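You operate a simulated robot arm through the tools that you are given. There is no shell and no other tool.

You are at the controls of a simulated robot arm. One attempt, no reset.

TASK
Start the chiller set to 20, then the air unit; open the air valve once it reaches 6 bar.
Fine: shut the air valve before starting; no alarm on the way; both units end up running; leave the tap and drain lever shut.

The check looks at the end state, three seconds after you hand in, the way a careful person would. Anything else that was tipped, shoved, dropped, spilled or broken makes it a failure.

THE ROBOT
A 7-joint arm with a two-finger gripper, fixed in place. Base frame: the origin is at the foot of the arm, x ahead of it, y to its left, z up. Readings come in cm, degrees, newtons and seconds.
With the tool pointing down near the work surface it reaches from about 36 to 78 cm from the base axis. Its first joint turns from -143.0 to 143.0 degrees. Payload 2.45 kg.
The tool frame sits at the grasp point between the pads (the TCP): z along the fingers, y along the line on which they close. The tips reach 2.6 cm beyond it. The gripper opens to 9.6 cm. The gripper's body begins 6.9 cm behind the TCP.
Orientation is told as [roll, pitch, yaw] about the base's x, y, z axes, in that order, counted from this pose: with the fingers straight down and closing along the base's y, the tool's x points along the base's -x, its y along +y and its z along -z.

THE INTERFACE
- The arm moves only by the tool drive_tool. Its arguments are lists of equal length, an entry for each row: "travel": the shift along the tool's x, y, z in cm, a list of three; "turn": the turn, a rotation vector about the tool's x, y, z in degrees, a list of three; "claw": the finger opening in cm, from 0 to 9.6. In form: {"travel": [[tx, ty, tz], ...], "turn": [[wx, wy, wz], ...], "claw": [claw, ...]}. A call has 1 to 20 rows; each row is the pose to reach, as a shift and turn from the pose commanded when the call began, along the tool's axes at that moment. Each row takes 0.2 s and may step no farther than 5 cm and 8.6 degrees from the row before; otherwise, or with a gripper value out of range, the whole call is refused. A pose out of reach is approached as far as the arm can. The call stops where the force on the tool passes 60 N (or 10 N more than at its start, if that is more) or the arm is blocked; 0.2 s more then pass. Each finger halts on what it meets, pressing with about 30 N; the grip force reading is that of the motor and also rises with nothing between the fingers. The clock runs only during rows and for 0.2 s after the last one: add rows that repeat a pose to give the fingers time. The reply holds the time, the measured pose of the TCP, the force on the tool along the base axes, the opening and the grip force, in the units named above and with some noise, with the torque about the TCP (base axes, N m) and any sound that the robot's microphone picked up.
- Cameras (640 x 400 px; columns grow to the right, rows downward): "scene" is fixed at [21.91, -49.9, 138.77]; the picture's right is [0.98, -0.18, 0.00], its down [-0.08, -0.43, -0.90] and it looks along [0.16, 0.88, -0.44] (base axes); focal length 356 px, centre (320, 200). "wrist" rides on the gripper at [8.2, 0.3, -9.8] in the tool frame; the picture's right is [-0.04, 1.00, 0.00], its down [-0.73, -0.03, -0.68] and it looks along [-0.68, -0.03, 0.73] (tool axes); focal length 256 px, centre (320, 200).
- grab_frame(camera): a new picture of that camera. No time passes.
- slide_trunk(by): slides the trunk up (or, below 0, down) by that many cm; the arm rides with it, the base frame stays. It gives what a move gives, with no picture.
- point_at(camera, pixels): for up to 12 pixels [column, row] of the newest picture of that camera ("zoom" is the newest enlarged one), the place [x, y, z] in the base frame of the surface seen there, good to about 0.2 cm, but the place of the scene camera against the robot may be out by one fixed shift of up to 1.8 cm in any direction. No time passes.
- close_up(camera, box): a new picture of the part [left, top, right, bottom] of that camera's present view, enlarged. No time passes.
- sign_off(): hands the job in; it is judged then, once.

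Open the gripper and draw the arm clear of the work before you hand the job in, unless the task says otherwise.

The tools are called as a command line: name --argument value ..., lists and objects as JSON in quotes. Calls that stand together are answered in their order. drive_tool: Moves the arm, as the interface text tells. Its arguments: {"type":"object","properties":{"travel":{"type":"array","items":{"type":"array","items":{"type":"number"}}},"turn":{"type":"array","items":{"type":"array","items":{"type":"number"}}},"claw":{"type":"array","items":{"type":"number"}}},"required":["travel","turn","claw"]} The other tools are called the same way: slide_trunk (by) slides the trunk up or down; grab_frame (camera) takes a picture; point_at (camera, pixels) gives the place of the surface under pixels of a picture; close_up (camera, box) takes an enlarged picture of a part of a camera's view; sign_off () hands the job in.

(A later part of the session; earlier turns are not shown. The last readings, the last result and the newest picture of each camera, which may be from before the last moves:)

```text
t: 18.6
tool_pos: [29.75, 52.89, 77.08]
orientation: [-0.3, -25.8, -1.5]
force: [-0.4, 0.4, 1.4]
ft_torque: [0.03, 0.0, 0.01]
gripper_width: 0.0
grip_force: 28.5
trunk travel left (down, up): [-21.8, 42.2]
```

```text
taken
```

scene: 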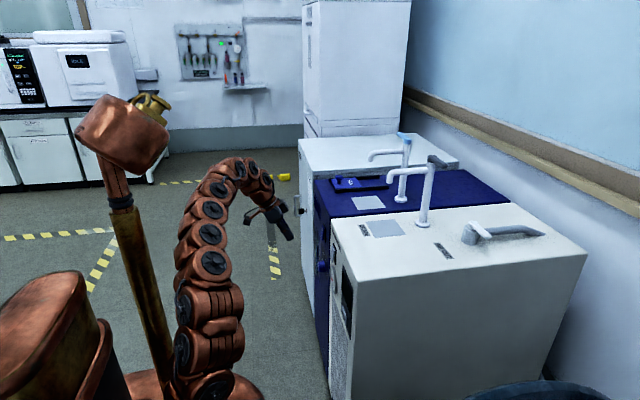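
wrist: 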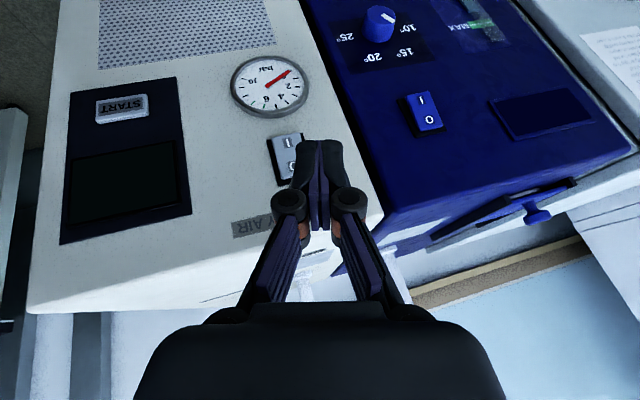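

Now I tilt the tool toward horizontal (pointing +x) while descending to the knob's height.

drive_tool --travel '[[0.64, 0.2, 1.36], [1.28, 0.4, 2.71], [1.92, 0.6, 4.07], [2.56, 0.8, 5.43], [3.2, 1.0, 6.79], [3.84, 1.2, 8.14], [4.48, 1.4, 9.5], [5.12, 1.6, 10.86], [5.76, 1.8, 12.2], [6.4, 2.0, 13.57]]' --turn '[[0, -6.4, 0], [0, -12.8, 0], [0, -19.2, 0], [0, -25.6, 0], [0, -32, 0], [0, -38.4, 0], [0, -44.8, 0], [0, -51.2, 0], [0, -57.6, 0], [0, -64, 0]]' --claw '[0, 0, 0, 0, 0, 1, 2, 3, 4, 5]'

grab_frame --camera "scene"

grab_frame --camera "wrist"

```text
t: 20.8
tool_pos: [29.88, 54.89, 62.53]
orientation: [30.6, -89.9, -32.1]
force: [0.8, -0.1, 0.3]
ft_torque: [-0.01, 0.05, 0.01]
gripper_width: 5.0
grip_force: 0.0
trunk travel left (down, up): [-21.8, 42.2]
```

```text
taken
```

scene: 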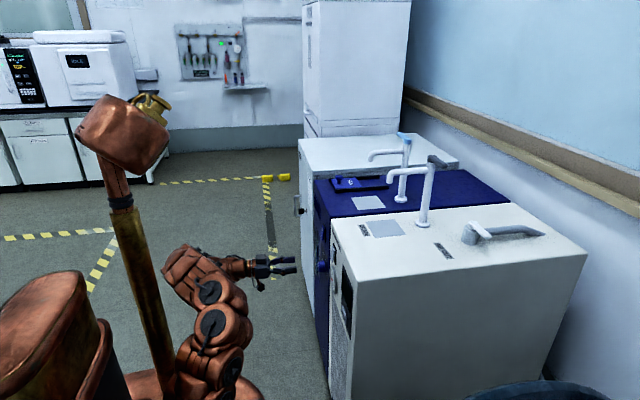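

```text
taken
```

wrist: 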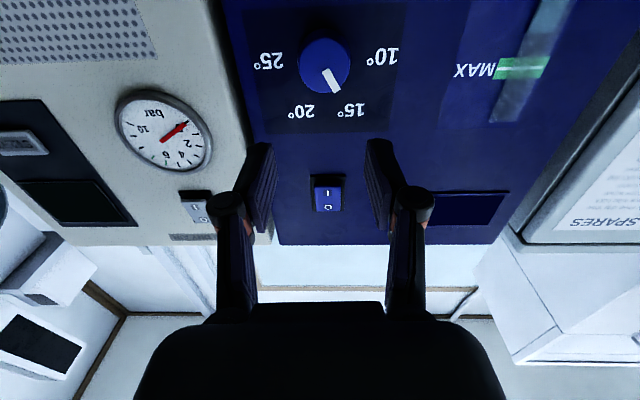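

The tool is horizontal and the knob is at (325,65) in the wrist view. I measure its pointer precisely from here.

close_up --camera "wrist" --box '[250, 20, 410, 130]'

point_at --camera "wrist" --pixels '[[325, 65], [300, 65], [349, 65], [325, 40], [325, 90], [270, 60], [382, 56], [302, 111], [342, 110]]'

```text
3.64 times, centred on (330, 75) of wrist
```

zoom: 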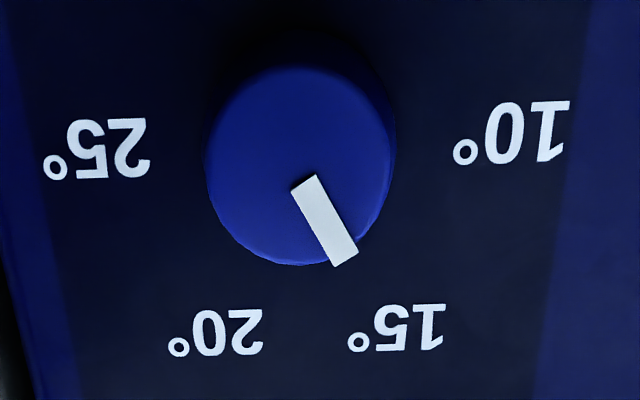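

```text
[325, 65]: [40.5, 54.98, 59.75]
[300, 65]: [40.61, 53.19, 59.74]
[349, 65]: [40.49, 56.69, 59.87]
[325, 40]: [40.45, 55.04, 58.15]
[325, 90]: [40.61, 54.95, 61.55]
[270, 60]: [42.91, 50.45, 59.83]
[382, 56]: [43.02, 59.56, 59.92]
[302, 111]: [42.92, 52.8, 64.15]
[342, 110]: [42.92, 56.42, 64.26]
```

I measure the pointer ends and cap edges in the enlarged view.

point_at --camera "zoom" --pixels '[[304, 183], [342, 256], [315, 205], [330, 232], [300, 70], [300, 258], [210, 165], [390, 165], [216, 332], [402, 328]]'

```text
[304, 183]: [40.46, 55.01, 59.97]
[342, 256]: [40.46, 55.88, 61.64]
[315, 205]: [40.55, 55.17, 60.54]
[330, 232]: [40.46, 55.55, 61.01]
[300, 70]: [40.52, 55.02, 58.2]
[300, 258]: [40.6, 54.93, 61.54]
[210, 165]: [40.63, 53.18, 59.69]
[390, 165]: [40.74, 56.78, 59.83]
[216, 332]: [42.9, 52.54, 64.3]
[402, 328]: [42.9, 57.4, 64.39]
```

The pointer reads 62°, on 15°. I pre-roll the tool by -30°, centre it on the knob axis (y 54.95, z 59.9), and open the fingers to 7 cm.

drive_tool --travel '[[0.66, 0.05, 1], [1.32, 0.08, 2], [1.98, 0.12, 3], [2.65, 0.16, 4], [2.65, 0.16, 4]]' --turn '[[-0.4, 0, -7.5], [-0.8, 0, -15], [-1.1, 0, -22.5], [-1.5, 0, -30], [-1.5, 0, -30]]' --claw '[5.5, 6, 6.5, 7, 7]'

grab_frame --camera "wrist"

```text
t: 22.0
tool_pos: [34.15, 54.7, 59.63]
orientation: [-88.5, -59.7, 88.4]
force: [0.2, 0.8, 0.9]
ft_torque: [-0.01, -0.01, -0.01]
gripper_width: 7.02
grip_force: 0.2
trunk travel left (down, up): [-21.8, 42.2]
```

```text
taken
```

wrist: 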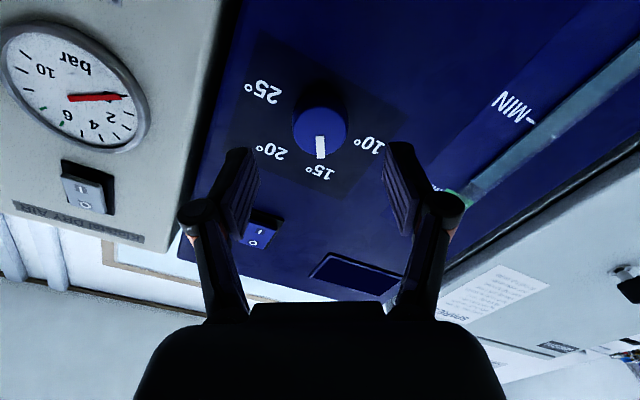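

The knob is centred between the fingers at (320,130). I advance to straddle it with tips just short of the panel.

drive_tool --travel '[[-0.15, 0.02, 1.9], [-0.3, 0.05, 3.8], [-0.44, 0.07, 5.0], [-0.44, 0.07, 5.7], [-0.44, 0.07, 5.7]]' --turn '[[0, 0, 0], [0, 0, 0], [0, 0, 0], [0, 0, 0], [0, 0, 0]]' --claw '[7, 7, 7, 7, 7]'

grab_frame --camera "wrist"

```text
t: 23.2
tool_pos: [39.72, 54.99, 59.89]
orientation: [-88.5, -59.8, 88.4]
force: [-0.9, -0.2, -1.0]
ft_torque: [0.01, 0.0, -0.01]
gripper_width: 6.99
grip_force: 0.2
trunk travel left (down, up): [-21.8, 42.2]
```

```text
taken
```

wrist: 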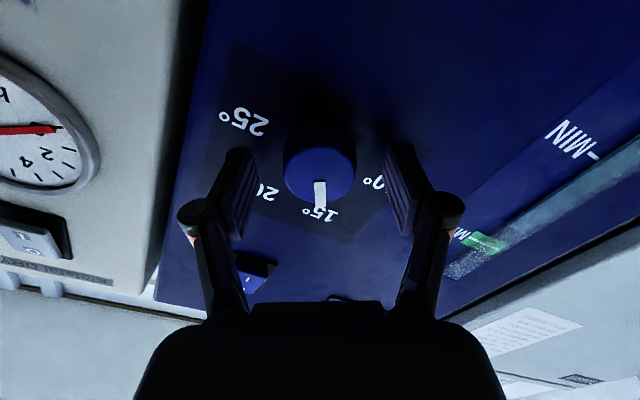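

Position matches the knob axis. I close the fingers on the knob.

drive_tool --travel '[[0, 0, 0], [0, 0, 0], [0, 0, 0], [0, 0, 0]]' --turn '[[0, 0, 0], [0, 0, 0], [0, 0, 0], [0, 0, 0]]' --claw '[5, 3.5, 3, 3]'

grab_frame --camera "wrist"

```text
t: 24.2
tool_pos: [39.74, 54.95, 59.93]
orientation: [-88.6, -59.8, 88.4]
force: [-4.0, -5.5, 2.1]
ft_torque: [0.0, 0.06, -0.25]
gripper_width: 4.02
grip_force: 44.7
trunk travel left (down, up): [-21.8, 42.2]
```

```text
taken
```

wrist: 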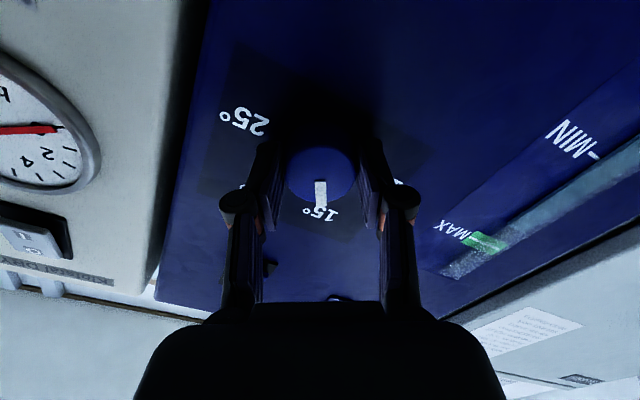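

The knob is gripped (width 4.02 cm). I turn +30° first and check.

drive_tool --travel '[[0, 0, 0], [0, 0, 0], [0, 0, 0], [0, 0, 0], [0, 0, 0]]' --turn '[[0, 0, 6], [0, 0, 12], [0, 0, 18], [0, 0, 24], [0, 0, 30]]' --claw '[3, 3, 3, 3, 3]'

grab_frame --camera "wrist"

```text
t: 25.4
tool_pos: [39.56, 55.09, 59.93]
orientation: [-3.0, -89.3, 2.6]
force: [0.3, -2.2, 2.1]
ft_torque: [-0.01, -0.23, 0.26]
gripper_width: 4.0
grip_force: 44.9
trunk travel left (down, up): [-21.8, 42.2]
```

```text
taken
```

wrist: 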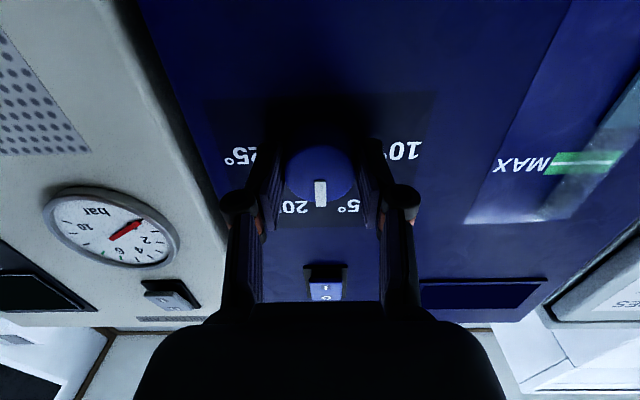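

The knob turned with the fingers; the pointer is midway between 15° and 20°. I turn another 30°.

drive_tool --travel '[[0, 0, 0], [0, 0, 0], [0, 0, 0], [0, 0, 0], [0, 0, 0]]' --turn '[[0, 0, 6], [0, 0, 12], [0, 0, 18], [0, 0, 24], [0, 0, 29.5]]' --claw '[3, 3, 3, 3, 3]'

grab_frame --camera "wrist"

close_up --camera "wrist" --box '[240, 100, 400, 220]'

point_at --camera "zoom" --pixels '[[320, 280], [320, 330], [320, 200], [320, 250]]'

```text
t: 26.6
tool_pos: [39.82, 54.99, 59.91]
orientation: [88.6, -60.5, -89.1]
force: [6.3, 9.1, 7.3]
ft_torque: [-0.01, 0.5, 0.58]
gripper_width: 3.99
grip_force: 45.1
trunk travel left (down, up): [-21.8, 42.2]
```

```text
taken
```

wrist: 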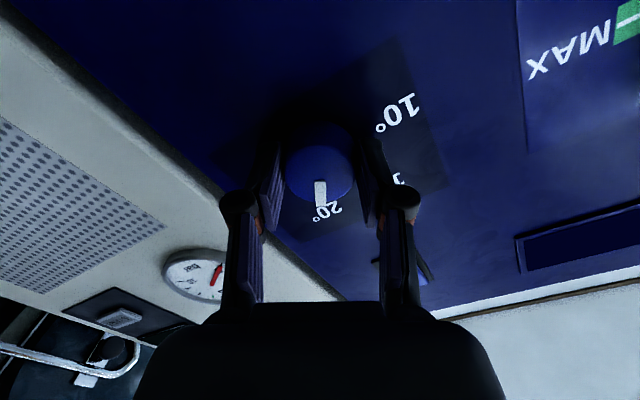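

```text
3.33 times, centred on (320, 160) of wrist
```

zoom: 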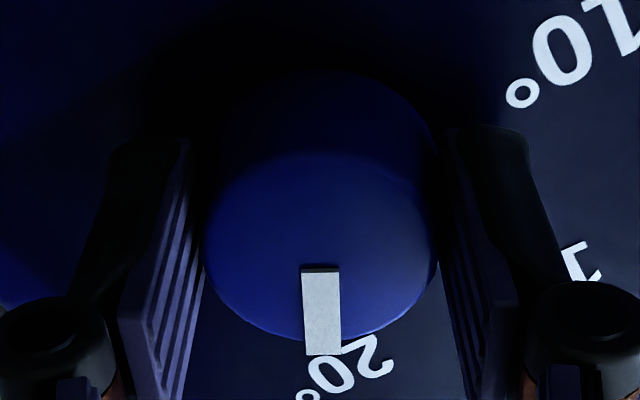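

```text
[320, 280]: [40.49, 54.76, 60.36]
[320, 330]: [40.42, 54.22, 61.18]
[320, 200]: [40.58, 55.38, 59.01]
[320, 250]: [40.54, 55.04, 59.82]
```

The pointer now points at 20° (about 121°). I open the fingers and back straight off.

drive_tool --travel '[[0, 0, 0], [0, 0, 0], [0, 0, 0], [0, 0, -1.5], [0, 0, -3.5], [0, 0, -6], [0, 0, -9]]' --turn '[[0, 0, 0], [0, 0, 0], [0, 0, 0], [0, 0, 0], [0, 0, -7.5], [0, 0, -15], [0, 0, -22]]' --claw '[5, 6.5, 7, 7, 7, 7, 6]'

grab_frame --camera "wrist"

close_up --camera "wrist" --box '[240, 20, 420, 140]'

```text
t: 28.2
tool_pos: [30.66, 55.25, 59.99]
orientation: [84.2, -82.8, -84.9]
force: [-0.1, -0.2, 0.4]
ft_torque: [0.01, 0.0, 0.03]
gripper_width: 6.01
grip_force: 0.1
trunk travel left (down, up): [-21.8, 42.2]
```

```text
taken
```

wrist: 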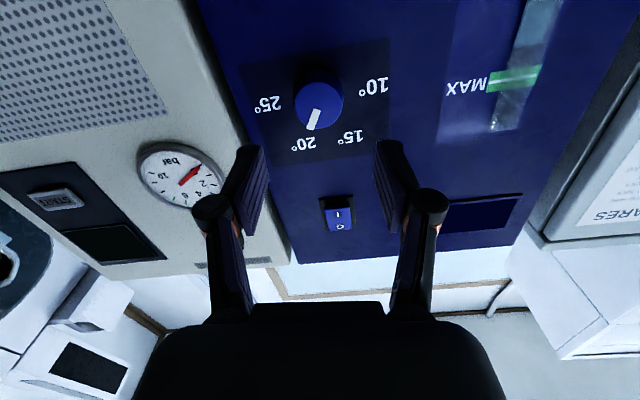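

```text
3.33 times, centred on (330, 80) of wrist
```

zoom: 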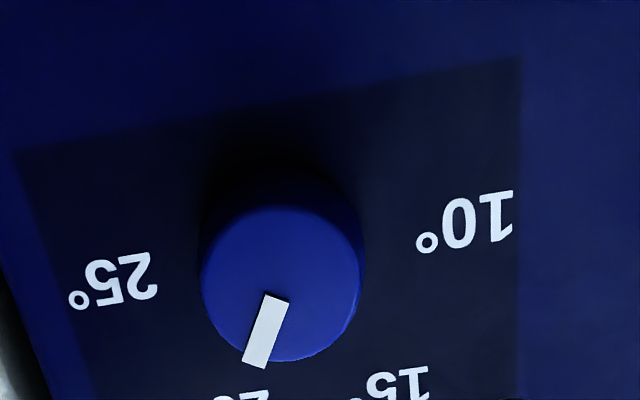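

close_up --camera "wrist" --box '[230, 50, 410, 170]'

point_at --camera "wrist" --pixels '[[317, 112], [311, 127], [314, 119], [320, 85], [320, 128], [297, 104], [342, 102], [304, 144], [354, 138], [270, 104], [375, 86]]'

```text
3.33 times, centred on (320, 110) of wrist
```

zoom: 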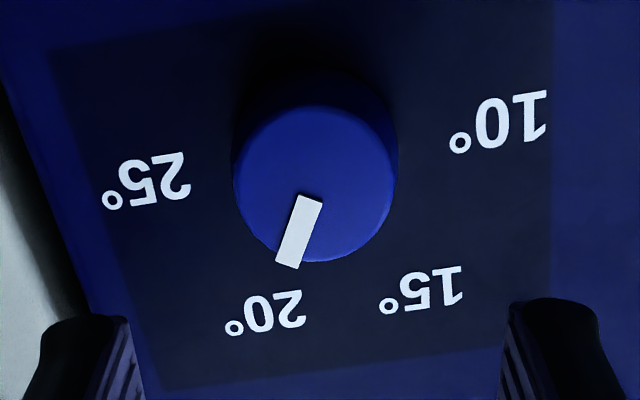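

```text
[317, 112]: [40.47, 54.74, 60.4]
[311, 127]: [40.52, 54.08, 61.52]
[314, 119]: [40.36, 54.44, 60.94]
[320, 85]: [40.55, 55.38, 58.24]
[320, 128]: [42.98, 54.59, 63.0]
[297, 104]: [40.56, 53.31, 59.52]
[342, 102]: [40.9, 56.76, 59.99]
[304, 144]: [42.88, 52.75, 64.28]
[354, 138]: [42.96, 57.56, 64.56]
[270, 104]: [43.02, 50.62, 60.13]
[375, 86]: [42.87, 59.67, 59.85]
```

The knob is on 20° (pointer about 120°, label about 118°). Next I close the fingers and place them in front of the lower "I" half of the chiller rocker (y≈55, z≈72.5).

drive_tool --travel '[[-3.1, 0.34, 0.5], [-6.2, 0.69, 1.2], [-9.3, 1.03, 2.4], [-12.39, 1.37, 3.6], [-12.39, 1.37, 3.6]]' --turn '[[0, 0, -1.8], [0, 0, -3.6], [0, 0, -5.4], [0, 0, -7.2], [0, 0, -7.2]]' --claw '[4, 2, 0, 0, 0]'

grab_frame --camera "wrist"

grab_frame --camera "scene"

```text
t: 29.4
tool_pos: [34.5, 54.84, 72.56]
orientation: [9.3, -89.3, -9.5]
force: [-0.7, 0.2, -0.5]
ft_torque: [-0.02, -0.01, 0.0]
gripper_width: 0.0
grip_force: 28.2
trunk travel left (down, up): [-21.8, 42.2]
```

```text
taken
```

wrist: 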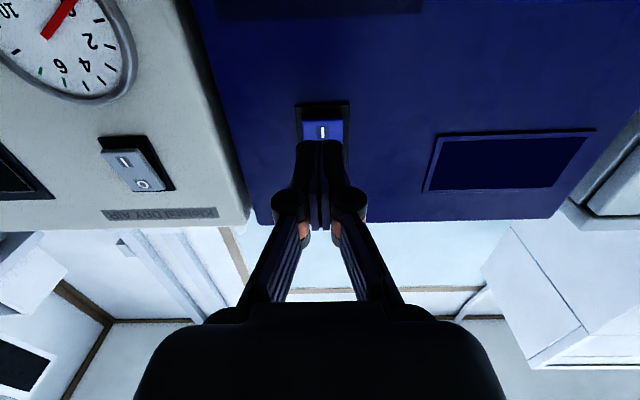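

```text
taken
```

scene: 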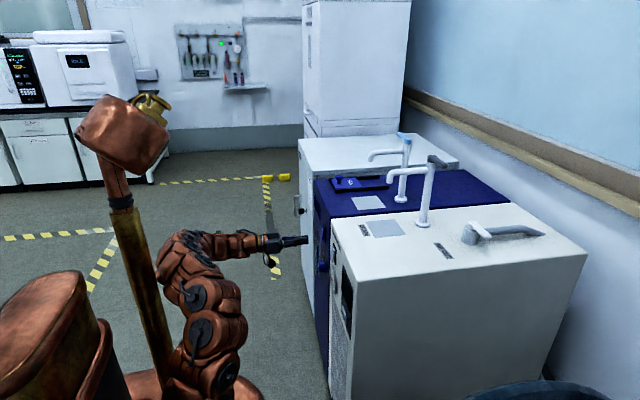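

Fingertips are in front of the rocker's lower half. I push in +x in small steps until it should contact and flip.

drive_tool --travel '[[0, 0.15, 2], [0, 0.15, 3.8], [0, 0.15, 4.3], [0, 0.15, 4.7], [0, 0.15, 4.9]]' --turn '[[0, 0, 0], [0, 0, 0], [0, 0, 0], [0, 0, 0], [0, 0, 0]]' --claw '[0, 0, 0, 0, 0]'

close_up --camera "wrist" --box '[240, 40, 640, 260]'

```text
t: 30.6
tool_pos: [39.48, 54.96, 72.33]
orientation: [11.1, -89.3, -11.5]
force: [-0.2, 0.6, -0.1]
ft_torque: [-0.03, 0.01, 0.02]
gripper_width: 0.0
grip_force: 28.6
trunk travel left (down, up): [-21.8, 42.2]
```

```text
1.60 times, centred on (440, 150) of wrist
```

zoom: 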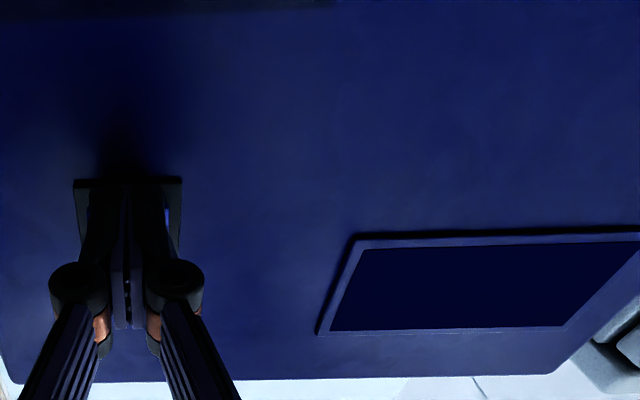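

No force yet and the display is still dark. I push further by small increments.

drive_tool --travel '[[0, 0, 0.2], [0, 0, 0.4]]' --turn '[[0, 0, 0], [0, 0, 0]]' --claw '[0, 0]'

close_up --camera "wrist" --box '[240, 40, 640, 260]'

```text
t: 31.2
tool_pos: [39.52, 54.95, 72.38]
orientation: [14.8, -89.4, -15.1]
force: [-25.2, -13.2, -1.4]
ft_torque: [0.17, -0.24, -0.28]
gripper_width: 0.63
grip_force: 28.8
trunk travel left (down, up): [-21.8, 42.2]
```

```text
1.60 times, centred on (440, 150) of wrist
```

zoom: 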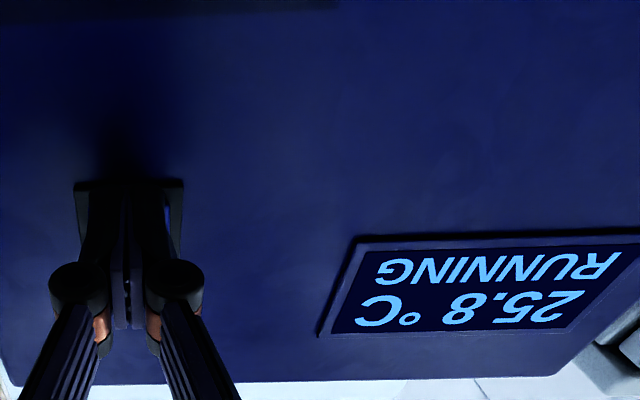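

The chiller display shows "25.8 °C RUNNING". I back straight off from the rocker.

drive_tool --travel '[[0, 0, -0.5], [0, 0, -2], [0, 0, -5], [0, 0, -8]]' --turn '[[0, 0, 0], [0, 0, 0], [0, 0, 0], [0, 0, 0]]' --claw '[0, 0, 0, 0]'

grab_frame --camera "wrist"

close_up --camera "wrist" --box '[400, 100, 640, 240]'

close_up --camera "wrist" --box '[270, 20, 400, 160]'

```text
t: 32.2
tool_pos: [32.24, 54.98, 72.22]
orientation: [1.8, -88.9, -3.0]
force: [-0.7, -0.1, 0.4]
ft_torque: [-0.01, -0.01, 0.0]
gripper_width: 0.01
grip_force: 28.6
trunk travel left (down, up): [-21.8, 42.2]
```

```text
taken
```

wrist: 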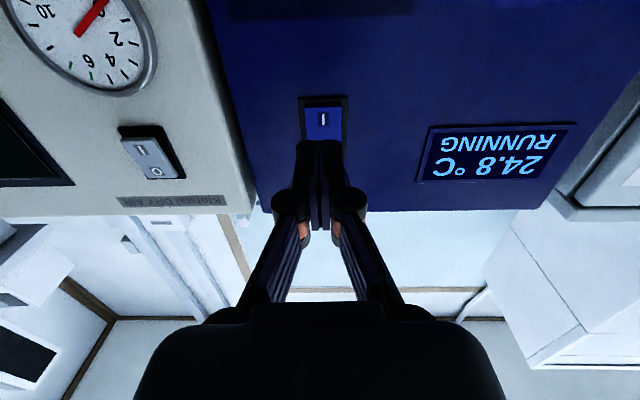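

```text
2.67 times, centred on (520, 170) of wrist
```

zoom: 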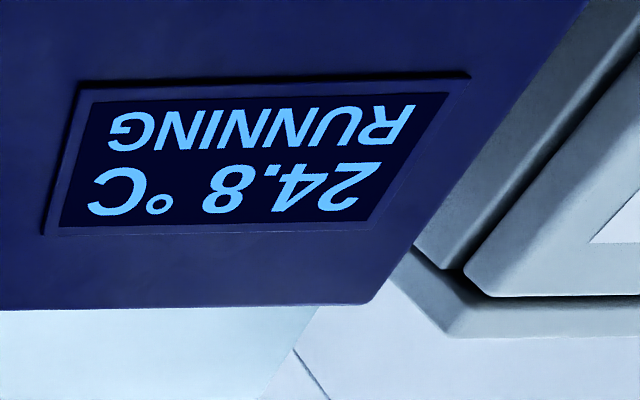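

```text
2.86 times, centred on (335, 90) of wrist
```

zoom: 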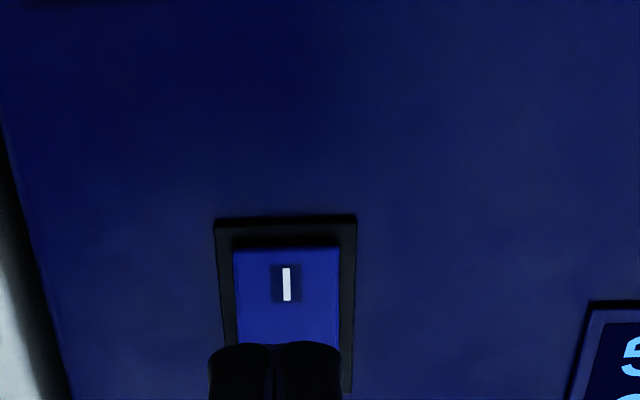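

The water is cooling about 1 °C per second (24.8 °C). I move across to the air unit's rocker while it cools.

drive_tool --travel '[[-0.58, -4.02, 0.45], [-1.16, -8.03, 0.9], [-1.75, -12.05, 1.35], [-2.33, -16.07, 1.8], [-2.33, -16.07, 1.8]]' --turn '[[0, 0, 0], [0, 0, 0], [0, 0, 0], [0, 0, 0], [0, 0, 0]]' --claw '[0, 0, 0, 0, 0]'

grab_frame --camera "wrist"

grab_frame --camera "scene"

```text
t: 32.7
tool_pos: [40.53, 45.58, 71.07]
orientation: [-40.0, -87.5, 30.1]
force: [-85.9, -4.2, 14.7]
ft_torque: [0.11, -1.28, 0.21]
gripper_width: 0.0
grip_force: 28.6
trunk travel left (down, up): [-21.8, 42.2]
stopped in row 2: the force on the tool passed its limit at 233 N (the readings are from after the stop); the commanded pose is now the measured one
```

```text
taken
```

wrist: 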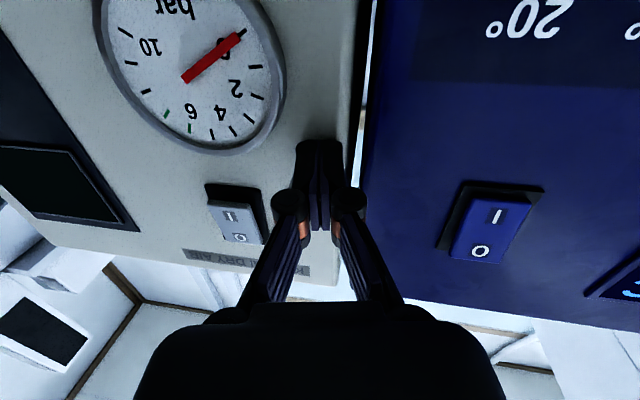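

```text
taken
```

scene: 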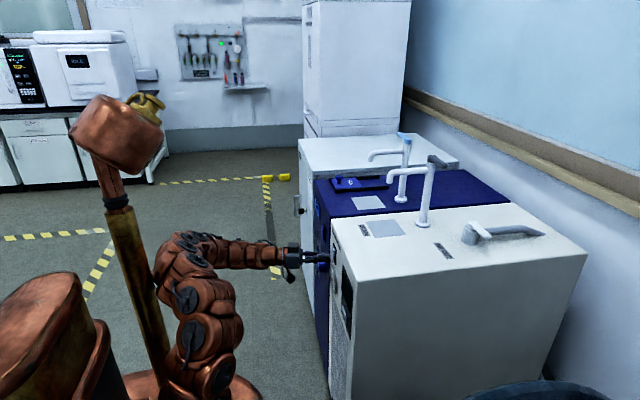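

The arm swung unexpectedly and the fingertip struck the white unit's front at about (43, 45, 71) and stopped. I back straight off gently along the tool axis and check for damage or displacement.

drive_tool --travel '[[0, 0, -0.5], [0, 0, -1], [0, 0, -2], [0, 0, -3]]' --turn '[[0, 0, 0], [0, 0, 0], [0, 0, 0], [0, 0, 0]]' --claw '[0, 0, 0, 0]'

grab_frame --camera "wrist"

grab_frame --camera "scene"

```text
t: 33.9
tool_pos: [40.44, 43.76, 69.83]
orientation: [-39.0, -85.8, 25.4]
force: [-6.5, 1.9, 3.2]
ft_torque: [-0.01, -0.14, 0.02]
gripper_width: 0.0
grip_force: 29.0
trunk travel left (down, up): [-21.8, 42.2]
stopped in row 4: the arm was blocked; the commanded pose is now the measured one
```

```text
taken
```

wrist: 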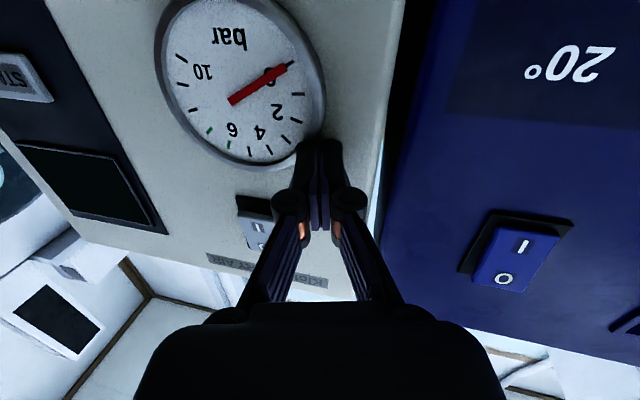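

```text
taken
```

scene: 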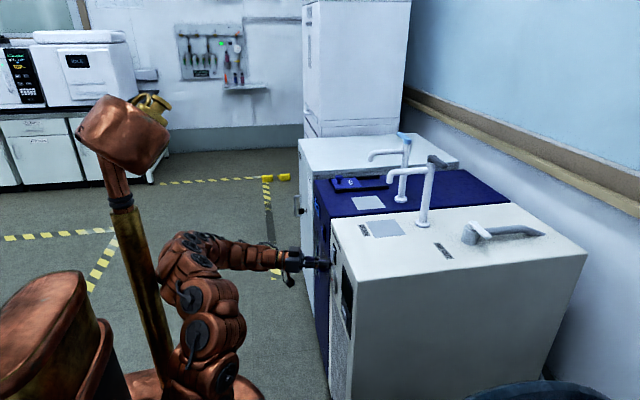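

The arm is folded to its minimum radius (~60 cm) at this trunk height, so it can't retreat in -x. I go back toward +y and -x, where there was room, along constant radius.

drive_tool --travel '[[-0.25, 0.9, -1.2], [-0.6, 2.4, -2.9], [-1.1, 4.35, -5.25], [-1.65, 6.5, -7.9], [-2.2, 8.7, -10.5], [-2.2, 8.7, -10.5]]' --turn '[[-1.3, 0, 0], [-3.5, 0, 0], [-6.5, 0, 0], [-9.7, 0, 0], [-13, 0, 0], [-13, 0, 0]]' --claw '[0, 0, 0, 0, 0, 0]'

grab_frame --camera "wrist"

grab_frame --camera "scene"

```text
t: 35.3
tool_pos: [33.46, 54.45, 72.19]
orientation: [-19.3, -85.8, 17.4]
force: [0.6, -0.1, -0.3]
ft_torque: [0.01, 0.0, 0.01]
gripper_width: 0.01
grip_force: 28.4
trunk travel left (down, up): [-21.8, 42.2]
```

```text
taken
```

wrist: 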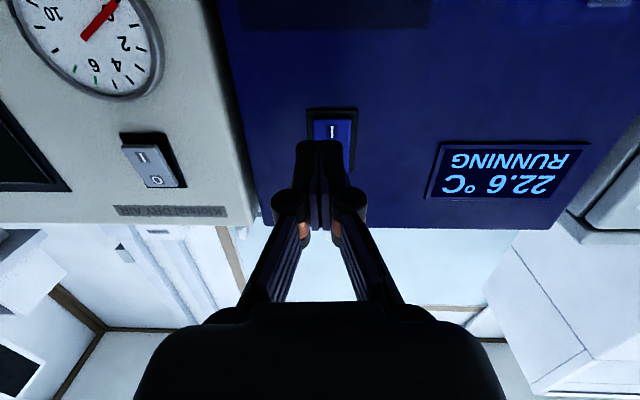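

```text
taken
```

scene: 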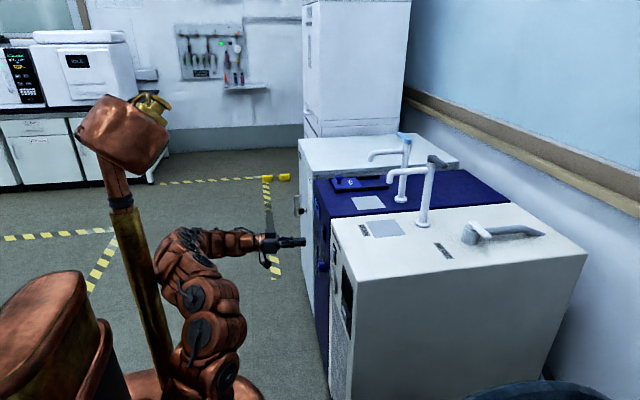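

The arm is free again, the units look unmoved, and the chiller is at 22.6 °C. I lower the trunk 20 cm more so the arm is less folded for the air unit's controls.

slide_trunk --by -20

grab_frame --camera "scene"

grab_frame --camera "wrist"

```text
t: 37.5
tool_pos: [33.53, 54.43, 52.15]
orientation: [-22.0, -85.9, 20.0]
force: [-0.6, -0.5, -0.1]
ft_torque: [-0.03, -0.02, 0.0]
gripper_width: 0.01
grip_force: 28.8
trunk travel left (down, up): [-1.8, 62.2]
```

```text
taken
```

scene: 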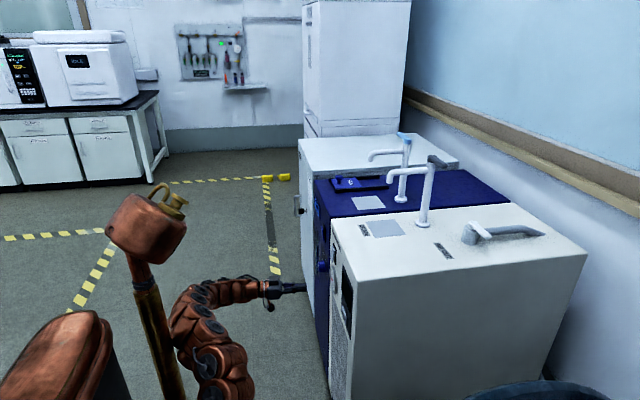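

```text
taken
```

wrist: 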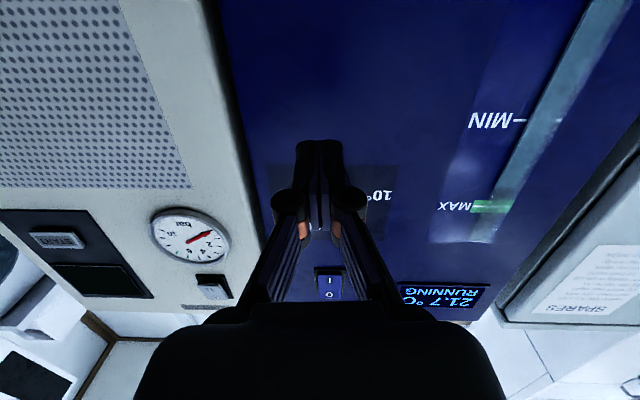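

Chiller is at 21.7 °C and falling. I raise the tool to z≈76 in front of the units, keeping clear of the panel.

drive_tool --travel '[[-3.95, -0.12, -0.77], [-7.9, -0.25, -1.53], [-11.85, -0.37, -2.3], [-15.8, -0.5, -3.07], [-19.75, -0.62, -3.83], [-23.7, -0.75, -4.6]]' --turn '[[0, 0, 0], [0, 0, 0], [0, 0, 0], [0, 0, 0], [0, 0, 0], [0, 0, 0]]' --claw '[0, 0, 0, 0, 0, 0]'

grab_frame --camera "scene"

grab_frame --camera "wrist"

```text
t: 38.7
tool_pos: [37.0, 51.67, 69.65]
orientation: [-30.8, -84.8, 23.3]
force: [-0.3, 0.3, 0.4]
ft_torque: [-0.02, 0.03, 0.03]
gripper_width: 0.01
grip_force: 28.3
trunk travel left (down, up): [-1.8, 62.2]
stopped in row 5: the arm was blocked; the commanded pose is now the measured one
```

```text
taken
```

scene: 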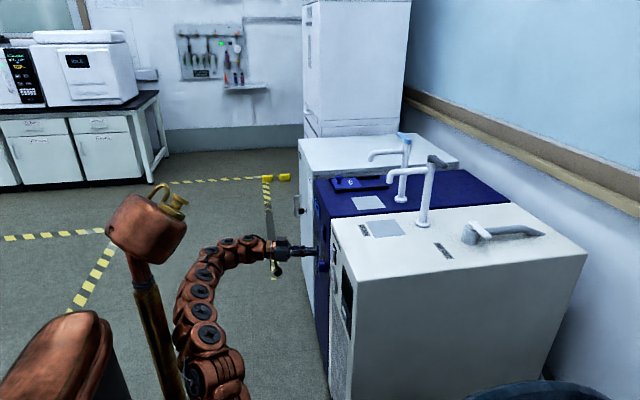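

```text
taken
```

wrist: 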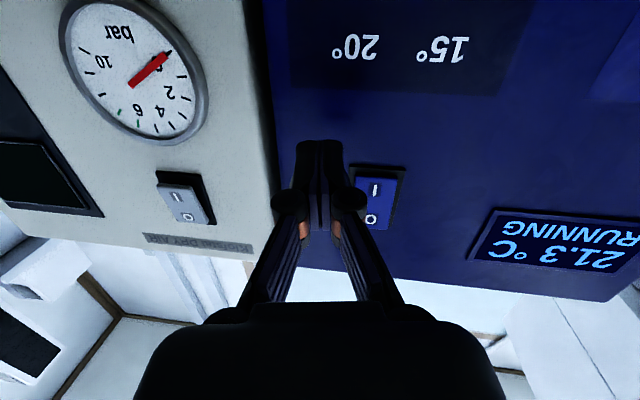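

The wrist is nearly straight in this horizontal posture (singular), which is what blocks it. I bend the tool down to a 45° tilt, as in the valve posture that worked well, moving slightly back and up.

drive_tool --travel '[[-0.8, 0.06, -0.6], [-1.6, 0.12, -1.2], [-2.4, 0.18, -1.75], [-3.2, 0.25, -2.3], [-4.0, 0.31, -2.9], [-4.77, 0.37, -3.49]]' --turn '[[0, 6.7, 0], [0, 13.4, 0], [0, 20, 0], [0, 26.7, 0], [0, 33.4, 0], [0, 40, 0]]' --claw '[0, 0, 0, 0, 0, 0]'

grab_frame --camera "scene"

grab_frame --camera "wrist"

```text
t: 40.1
tool_pos: [33.54, 52.96, 74.69]
orientation: [-4.0, -45.6, -4.3]
force: [-4.6, 2.1, 0.9]
ft_torque: [-0.13, -0.31, -0.09]
gripper_width: 0.01
grip_force: 28.7
trunk travel left (down, up): [-1.8, 62.2]
```

```text
taken
```

scene: 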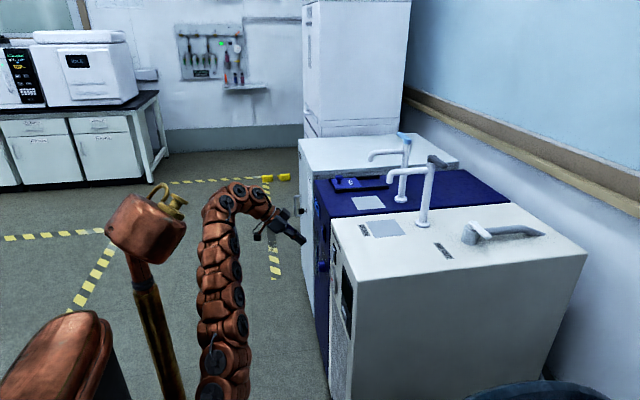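

```text
taken
```

wrist: 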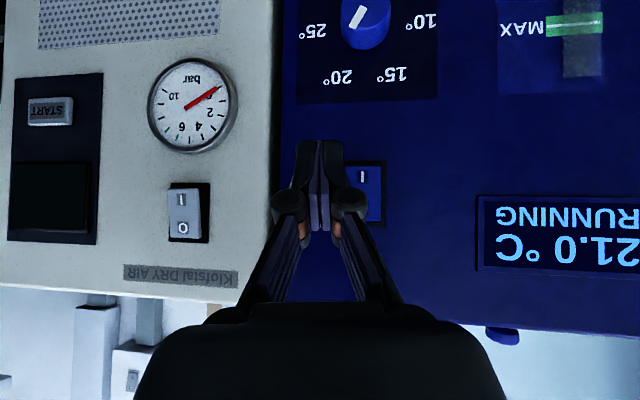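

Good bend now; chiller at 21.0 °C. I move toward the air rocker in short checked hops, keeping 6 cm away from the panel.

drive_tool --travel '[[-1.02, -3.86, -1.05], [-2.05, -7.72, -2.09], [-2.05, -7.72, -2.09]]' --turn '[[-3.5, -0.1, -1.5], [-7.1, -0.2, -3.0], [-7.1, -0.2, -3.0]]' --claw '[0, 0, 0]'

grab_frame --camera "wrist"

```text
t: 40.9
tool_pos: [32.75, 45.07, 77.91]
orientation: [0.3, -45.8, -0.4]
force: [0.3, 0.4, -0.1]
ft_torque: [0.02, 0.01, -0.03]
gripper_width: 0.01
grip_force: 28.3
trunk travel left (down, up): [-1.8, 62.2]
```

```text
taken
```

wrist: 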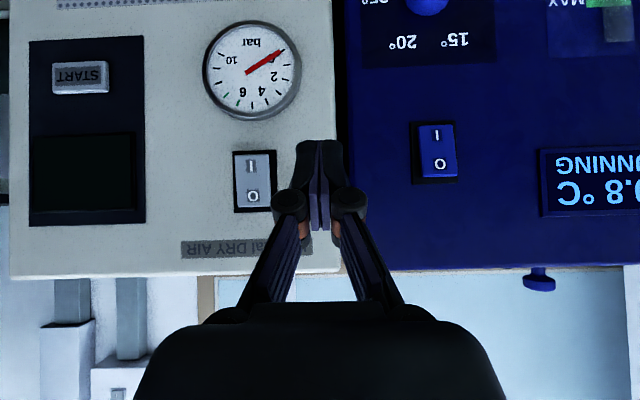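

This posture works well: tool at (32.75, 45.1, 77.9), chiller 20.8 °C. I move to just in front of the air rocker's lower "I" half (y≈38.85, z≈75).

drive_tool --travel '[[-0.2, -3.1, 0.6], [-0.4, -6.2, 1.2], [-0.55, -6.2, 3.0], [-0.55, -6.2, 3.0]]' --turn '[[0, 0, 0], [0, 0, 0], [0, 0, 0], [0, 0, 0]]' --claw '[0, 0, 0, 0]'

grab_frame --camera "wrist"

grab_frame --camera "scene"

```text
t: 41.9
tool_pos: [36.51, 38.2, 75.69]
orientation: [1.3, -43.7, -2.4]
force: [-0.7, -0.1, -0.3]
ft_torque: [0.06, -0.01, 0.03]
gripper_width: 0.02
grip_force: 28.1
trunk travel left (down, up): [-1.8, 62.2]
```

```text
taken
```

wrist: 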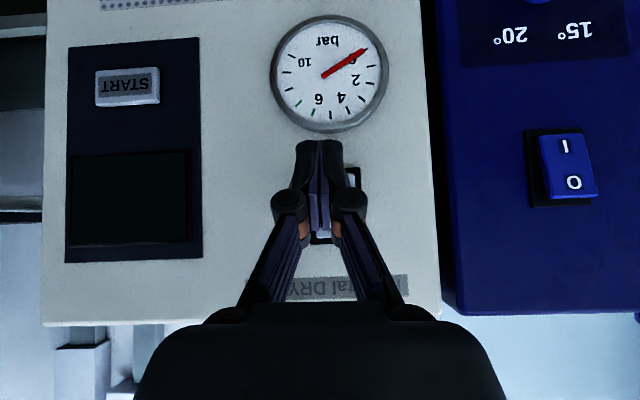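

```text
taken
```

scene: 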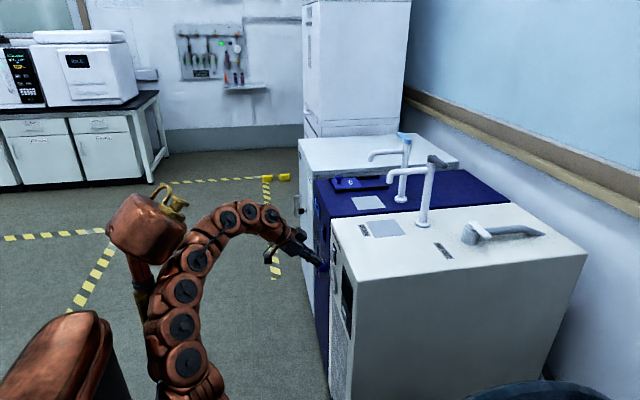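

The arm is near its folding limit here but workable. Before powering the air unit I go back to the previous viewpoint and wait there until the chiller's display settles at 20.

drive_tool --travel '[[0.3, 2.9, -1.5], [0.5, 6, -3.0], [0.55, 9.5, -3.0], [0.55, 9.5, -3.0], [0.55, 9.5, -3.0], [0.55, 9.5, -3.0], [0.55, 9.5, -3.0], [0.55, 9.5, -3.0], [0.55, 9.5, -3.0], [0.55, 9.5, -3.0], [0.55, 9.5, -3.0], [0.55, 9.5, -3.0], [0.55, 9.5, -3.0], [0.55, 9.5, -3.0], [0.55, 9.5, -3.0]]' --turn '[[0, 0, 0], [0, 0, 0], [0, 0, 0], [0, 0, 0], [0, 0, 0], [0, 0, 0], [0, 0, 0], [0, 0, 0], [0, 0, 0], [0, 0, 0], [0, 0, 0], [0, 0, 0], [0, 0, 0], [0, 0, 0], [0, 0, 0]]' --claw '[0, 0, 0, 0, 0, 0, 0, 0, 0, 0, 0, 0, 0, 0, 0]'

grab_frame --camera "wrist"

```text
t: 45.1
tool_pos: [32.79, 48.51, 77.92]
orientation: [0.2, -45.6, -0.3]
force: [0.2, 0.1, 0.1]
ft_torque: [0.02, 0.0, -0.03]
gripper_width: 0.03
grip_force: 28.1
trunk travel left (down, up): [-1.8, 62.2]
```

```text
taken
```

wrist: 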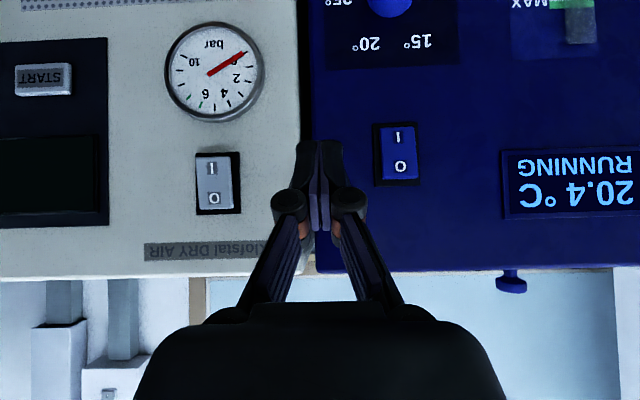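

Chiller is at 20.4 °C. While waiting I measure the START key and rocker from here, and let another 4 seconds pass.

point_at --camera "wrist" --pixels '[[20, 80], [42, 66], [42, 92], [68, 80], [42, 80], [5, 120], [100, 120], [212, 168], [215, 198], [213, 155], [50, 150], [215, 210]]'

drive_tool --travel '[[0, 0, 0], [0, 0, 0], [0, 0, 0], [0, 0, 0], [0, 0, 0], [0, 0, 0], [0, 0, 0], [0, 0, 0], [0, 0, 0], [0, 0, 0], [0, 0, 0], [0, 0, 0], [0, 0, 0], [0, 0, 0], [0, 0, 0], [0, 0, 0], [0, 0, 0], [0, 0, 0], [0, 0, 0], [0, 0, 0]]' --turn '[[0, 0, 0], [0, 0, 0], [0, 0, 0], [0, 0, 0], [0, 0, 0], [0, 0, 0], [0, 0, 0], [0, 0, 0], [0, 0, 0], [0, 0, 0], [0, 0, 0], [0, 0, 0], [0, 0, 0], [0, 0, 0], [0, 0, 0], [0, 0, 0], [0, 0, 0], [0, 0, 0], [0, 0, 0], [0, 0, 0]]' --claw '[0, 0, 0, 0, 0, 0, 0, 0, 0, 0, 0, 0, 0, 0, 0, 0, 0, 0, 0, 0]'

grab_frame --camera "wrist"

```text
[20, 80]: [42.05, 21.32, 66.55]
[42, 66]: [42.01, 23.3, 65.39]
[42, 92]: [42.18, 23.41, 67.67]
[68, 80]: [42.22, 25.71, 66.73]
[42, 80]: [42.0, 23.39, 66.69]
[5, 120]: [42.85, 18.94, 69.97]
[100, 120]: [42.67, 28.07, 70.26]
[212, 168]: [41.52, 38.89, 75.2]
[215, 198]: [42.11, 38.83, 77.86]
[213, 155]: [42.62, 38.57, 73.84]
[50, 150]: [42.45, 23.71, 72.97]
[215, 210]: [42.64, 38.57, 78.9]
```

```text
t: 49.3
tool_pos: [32.89, 48.48, 77.92]
orientation: [0.3, -45.7, -0.3]
force: [0.3, 0.3, 0.4]
ft_torque: [0.0, -0.05, 0.0]
gripper_width: 0.0
grip_force: 28.5
trunk travel left (down, up): [-1.8, 62.2]
```

```text
taken
```

wrist: 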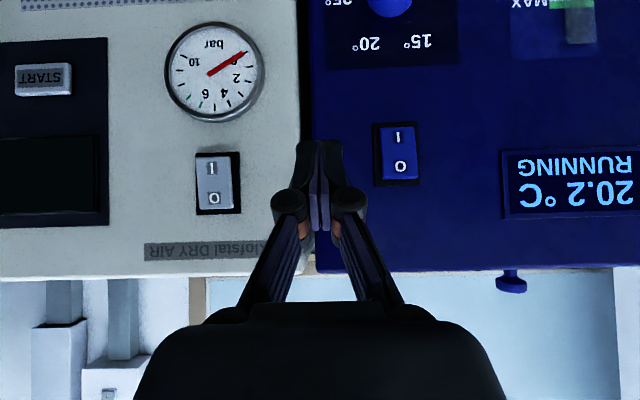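

Chiller is at 20.2 °C and levelling off. Now I move in front of the air rocker's lower half, slightly farther out to stay within reach.

drive_tool --travel '[[-0.6, -3.2, 1.6], [-1.1, -6.4, 3.0], [-1.5, -9.63, 4.26], [-1.5, -9.63, 4.26]]' --turn '[[0, 0, 0], [0, 0, 0], [0, 0, 0], [0, 0, 0]]' --claw '[0, 0, 0, 0]'

grab_frame --camera "wrist"

```text
t: 50.5
tool_pos: [39.09, 38.69, 72.9]
orientation: [-2.7, -42.9, 0.1]
force: [0.2, 0.2, 0.2]
ft_torque: [-0.02, 0.01, 0.0]
gripper_width: 0.01
grip_force: 28.7
trunk travel left (down, up): [-1.8, 62.2]
stopped in row 4: the arm was blocked; the commanded pose is now the measured one
```

```text
taken
```

wrist: 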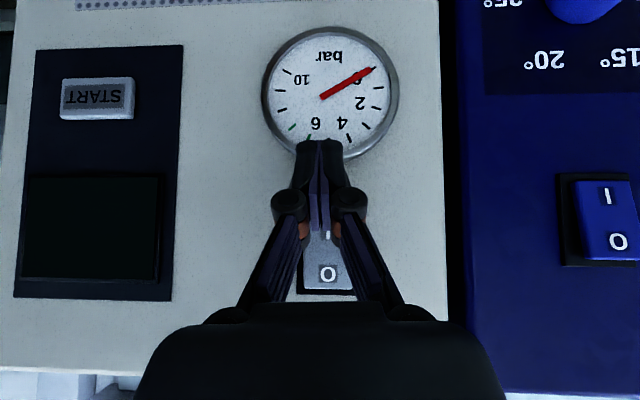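

Blocked again just short; the arm is too folded with a 45° tilt. I steepen the tool (tilt ~22°), which moves the wrist outward, and lift back from the panel.

drive_tool --travel '[[-0.3, -0.05, -1.07], [-0.63, -0.1, -2.14], [-0.95, -0.15, -3.2], [-1.26, -0.2, -4.29], [-1.26, -0.2, -4.29]]' --turn '[[-0.7, 5, 0], [-1.4, 10, 0], [-2, 15, 0], [-2.7, 20.5, 0], [-2.7, 20.5, 0]]' --claw '[0, 0, 0, 0, 0]'

grab_frame --camera "wrist"

grab_frame --camera "scene"

```text
t: 51.7
tool_pos: [36.87, 38.83, 77.18]
orientation: [0.3, -22.4, -0.3]
force: [-0.3, 0.8, 0.5]
ft_torque: [-0.01, 0.05, 0.0]
gripper_width: 0.0
grip_force: 28.7
trunk travel left (down, up): [-1.8, 62.2]
```

```text
taken
```

wrist: 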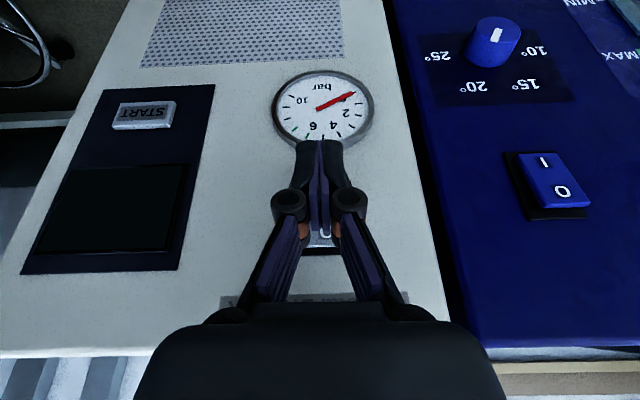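

```text
taken
```

scene: 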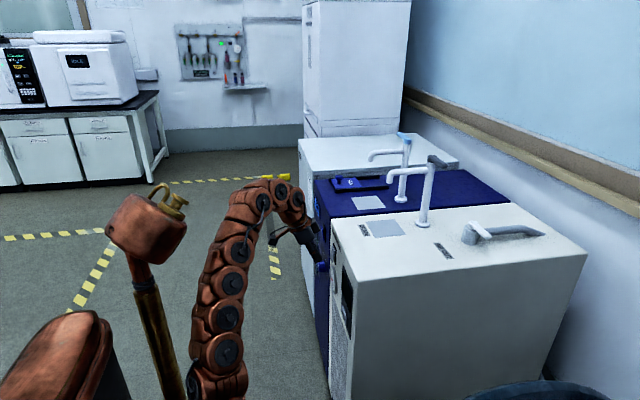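

Now well placed: tip corner is at about (39.0, 38.8, 75.2), facing the rocker's I half. I push in +x gradually.

drive_tool --travel '[[-1.31, 0, 0.76], [-2.05, 0, 1.06], [-2.51, 0, 1.25], [-2.88, 0, 1.4]]' --turn '[[0, 0, 0], [0, 0, 0], [0, 0, 0], [0, 0, 0]]' --claw '[0, 0, 0, 0]'

grab_frame --camera "wrist"

```text
t: 52.7
tool_pos: [40.03, 38.59, 76.88]
orientation: [0.3, -22.5, -0.2]
force: [-13.4, -4.3, -1.8]
ft_torque: [-0.12, 0.29, -0.11]
gripper_width: 0.59
grip_force: 28.3
trunk travel left (down, up): [-1.8, 62.2]
```

```text
taken
```

wrist: 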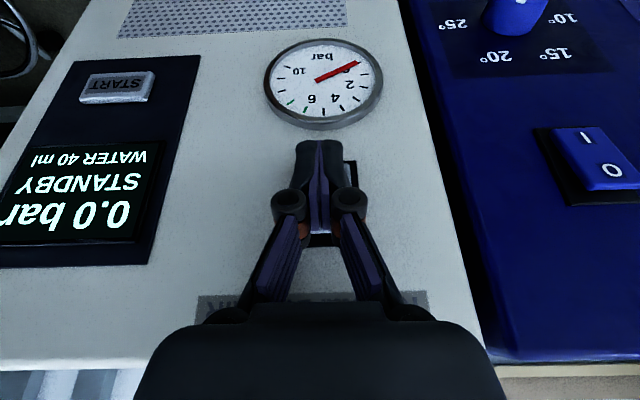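

The air unit shows "0.0 bar / STANDBY / WATER 40 ml". I back off and move toward the START key at (42.0, 23.4, 66.5), rolling the tool so the wrist stays outward.

drive_tool --travel '[[1.0, 0, -0.6], [2.86, 0, -2.26], [3.24, -2.1, -1.33], [3.62, -4.2, -0.4], [4.0, -6.4, 0.5], [4.38, -8.5, 1.4], [4.76, -10.6, 2.37], [4.76, -10.6, 2.37]]' --turn '[[0, 0, 0], [0, 0, 0], [5.5, 1.2, -2.3], [11, 2.4, -4.6], [16.6, 3.6, -6.8], [22.1, 4.8, -9.1], [27.7, 6, -11.4], [27.7, 6, -11.4]]' --claw '[0, 0, 0, 0, 0, 0, 0, 0]'

grab_frame --camera "wrist"

grab_frame --camera "scene"

```text
t: 54.5
tool_pos: [36.81, 27.57, 70.18]
orientation: [-30.6, -13.9, 9.5]
force: [-0.1, 0.0, -0.5]
ft_torque: [-0.02, -0.01, -0.02]
gripper_width: 0.0
grip_force: 28.3
out of reach, approached as far as the arm can: row 4, 5, 6, 7, 8
trunk travel left (down, up): [-1.8, 62.2]
```

```text
taken
```

wrist: 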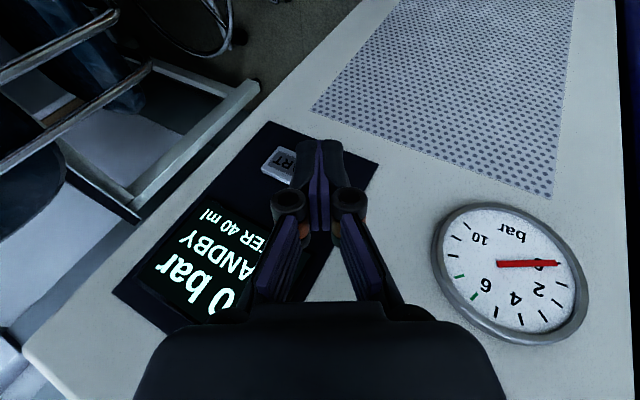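

```text
taken
```

scene: 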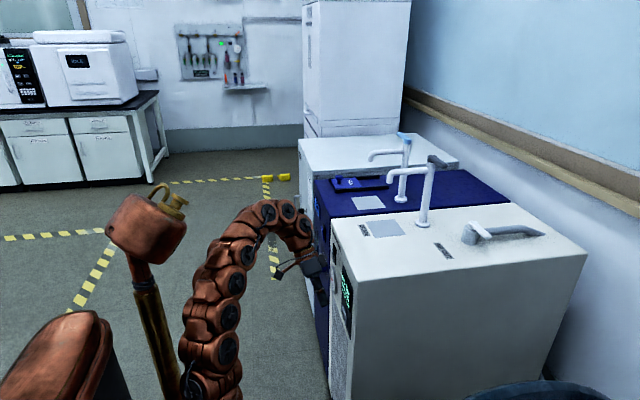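

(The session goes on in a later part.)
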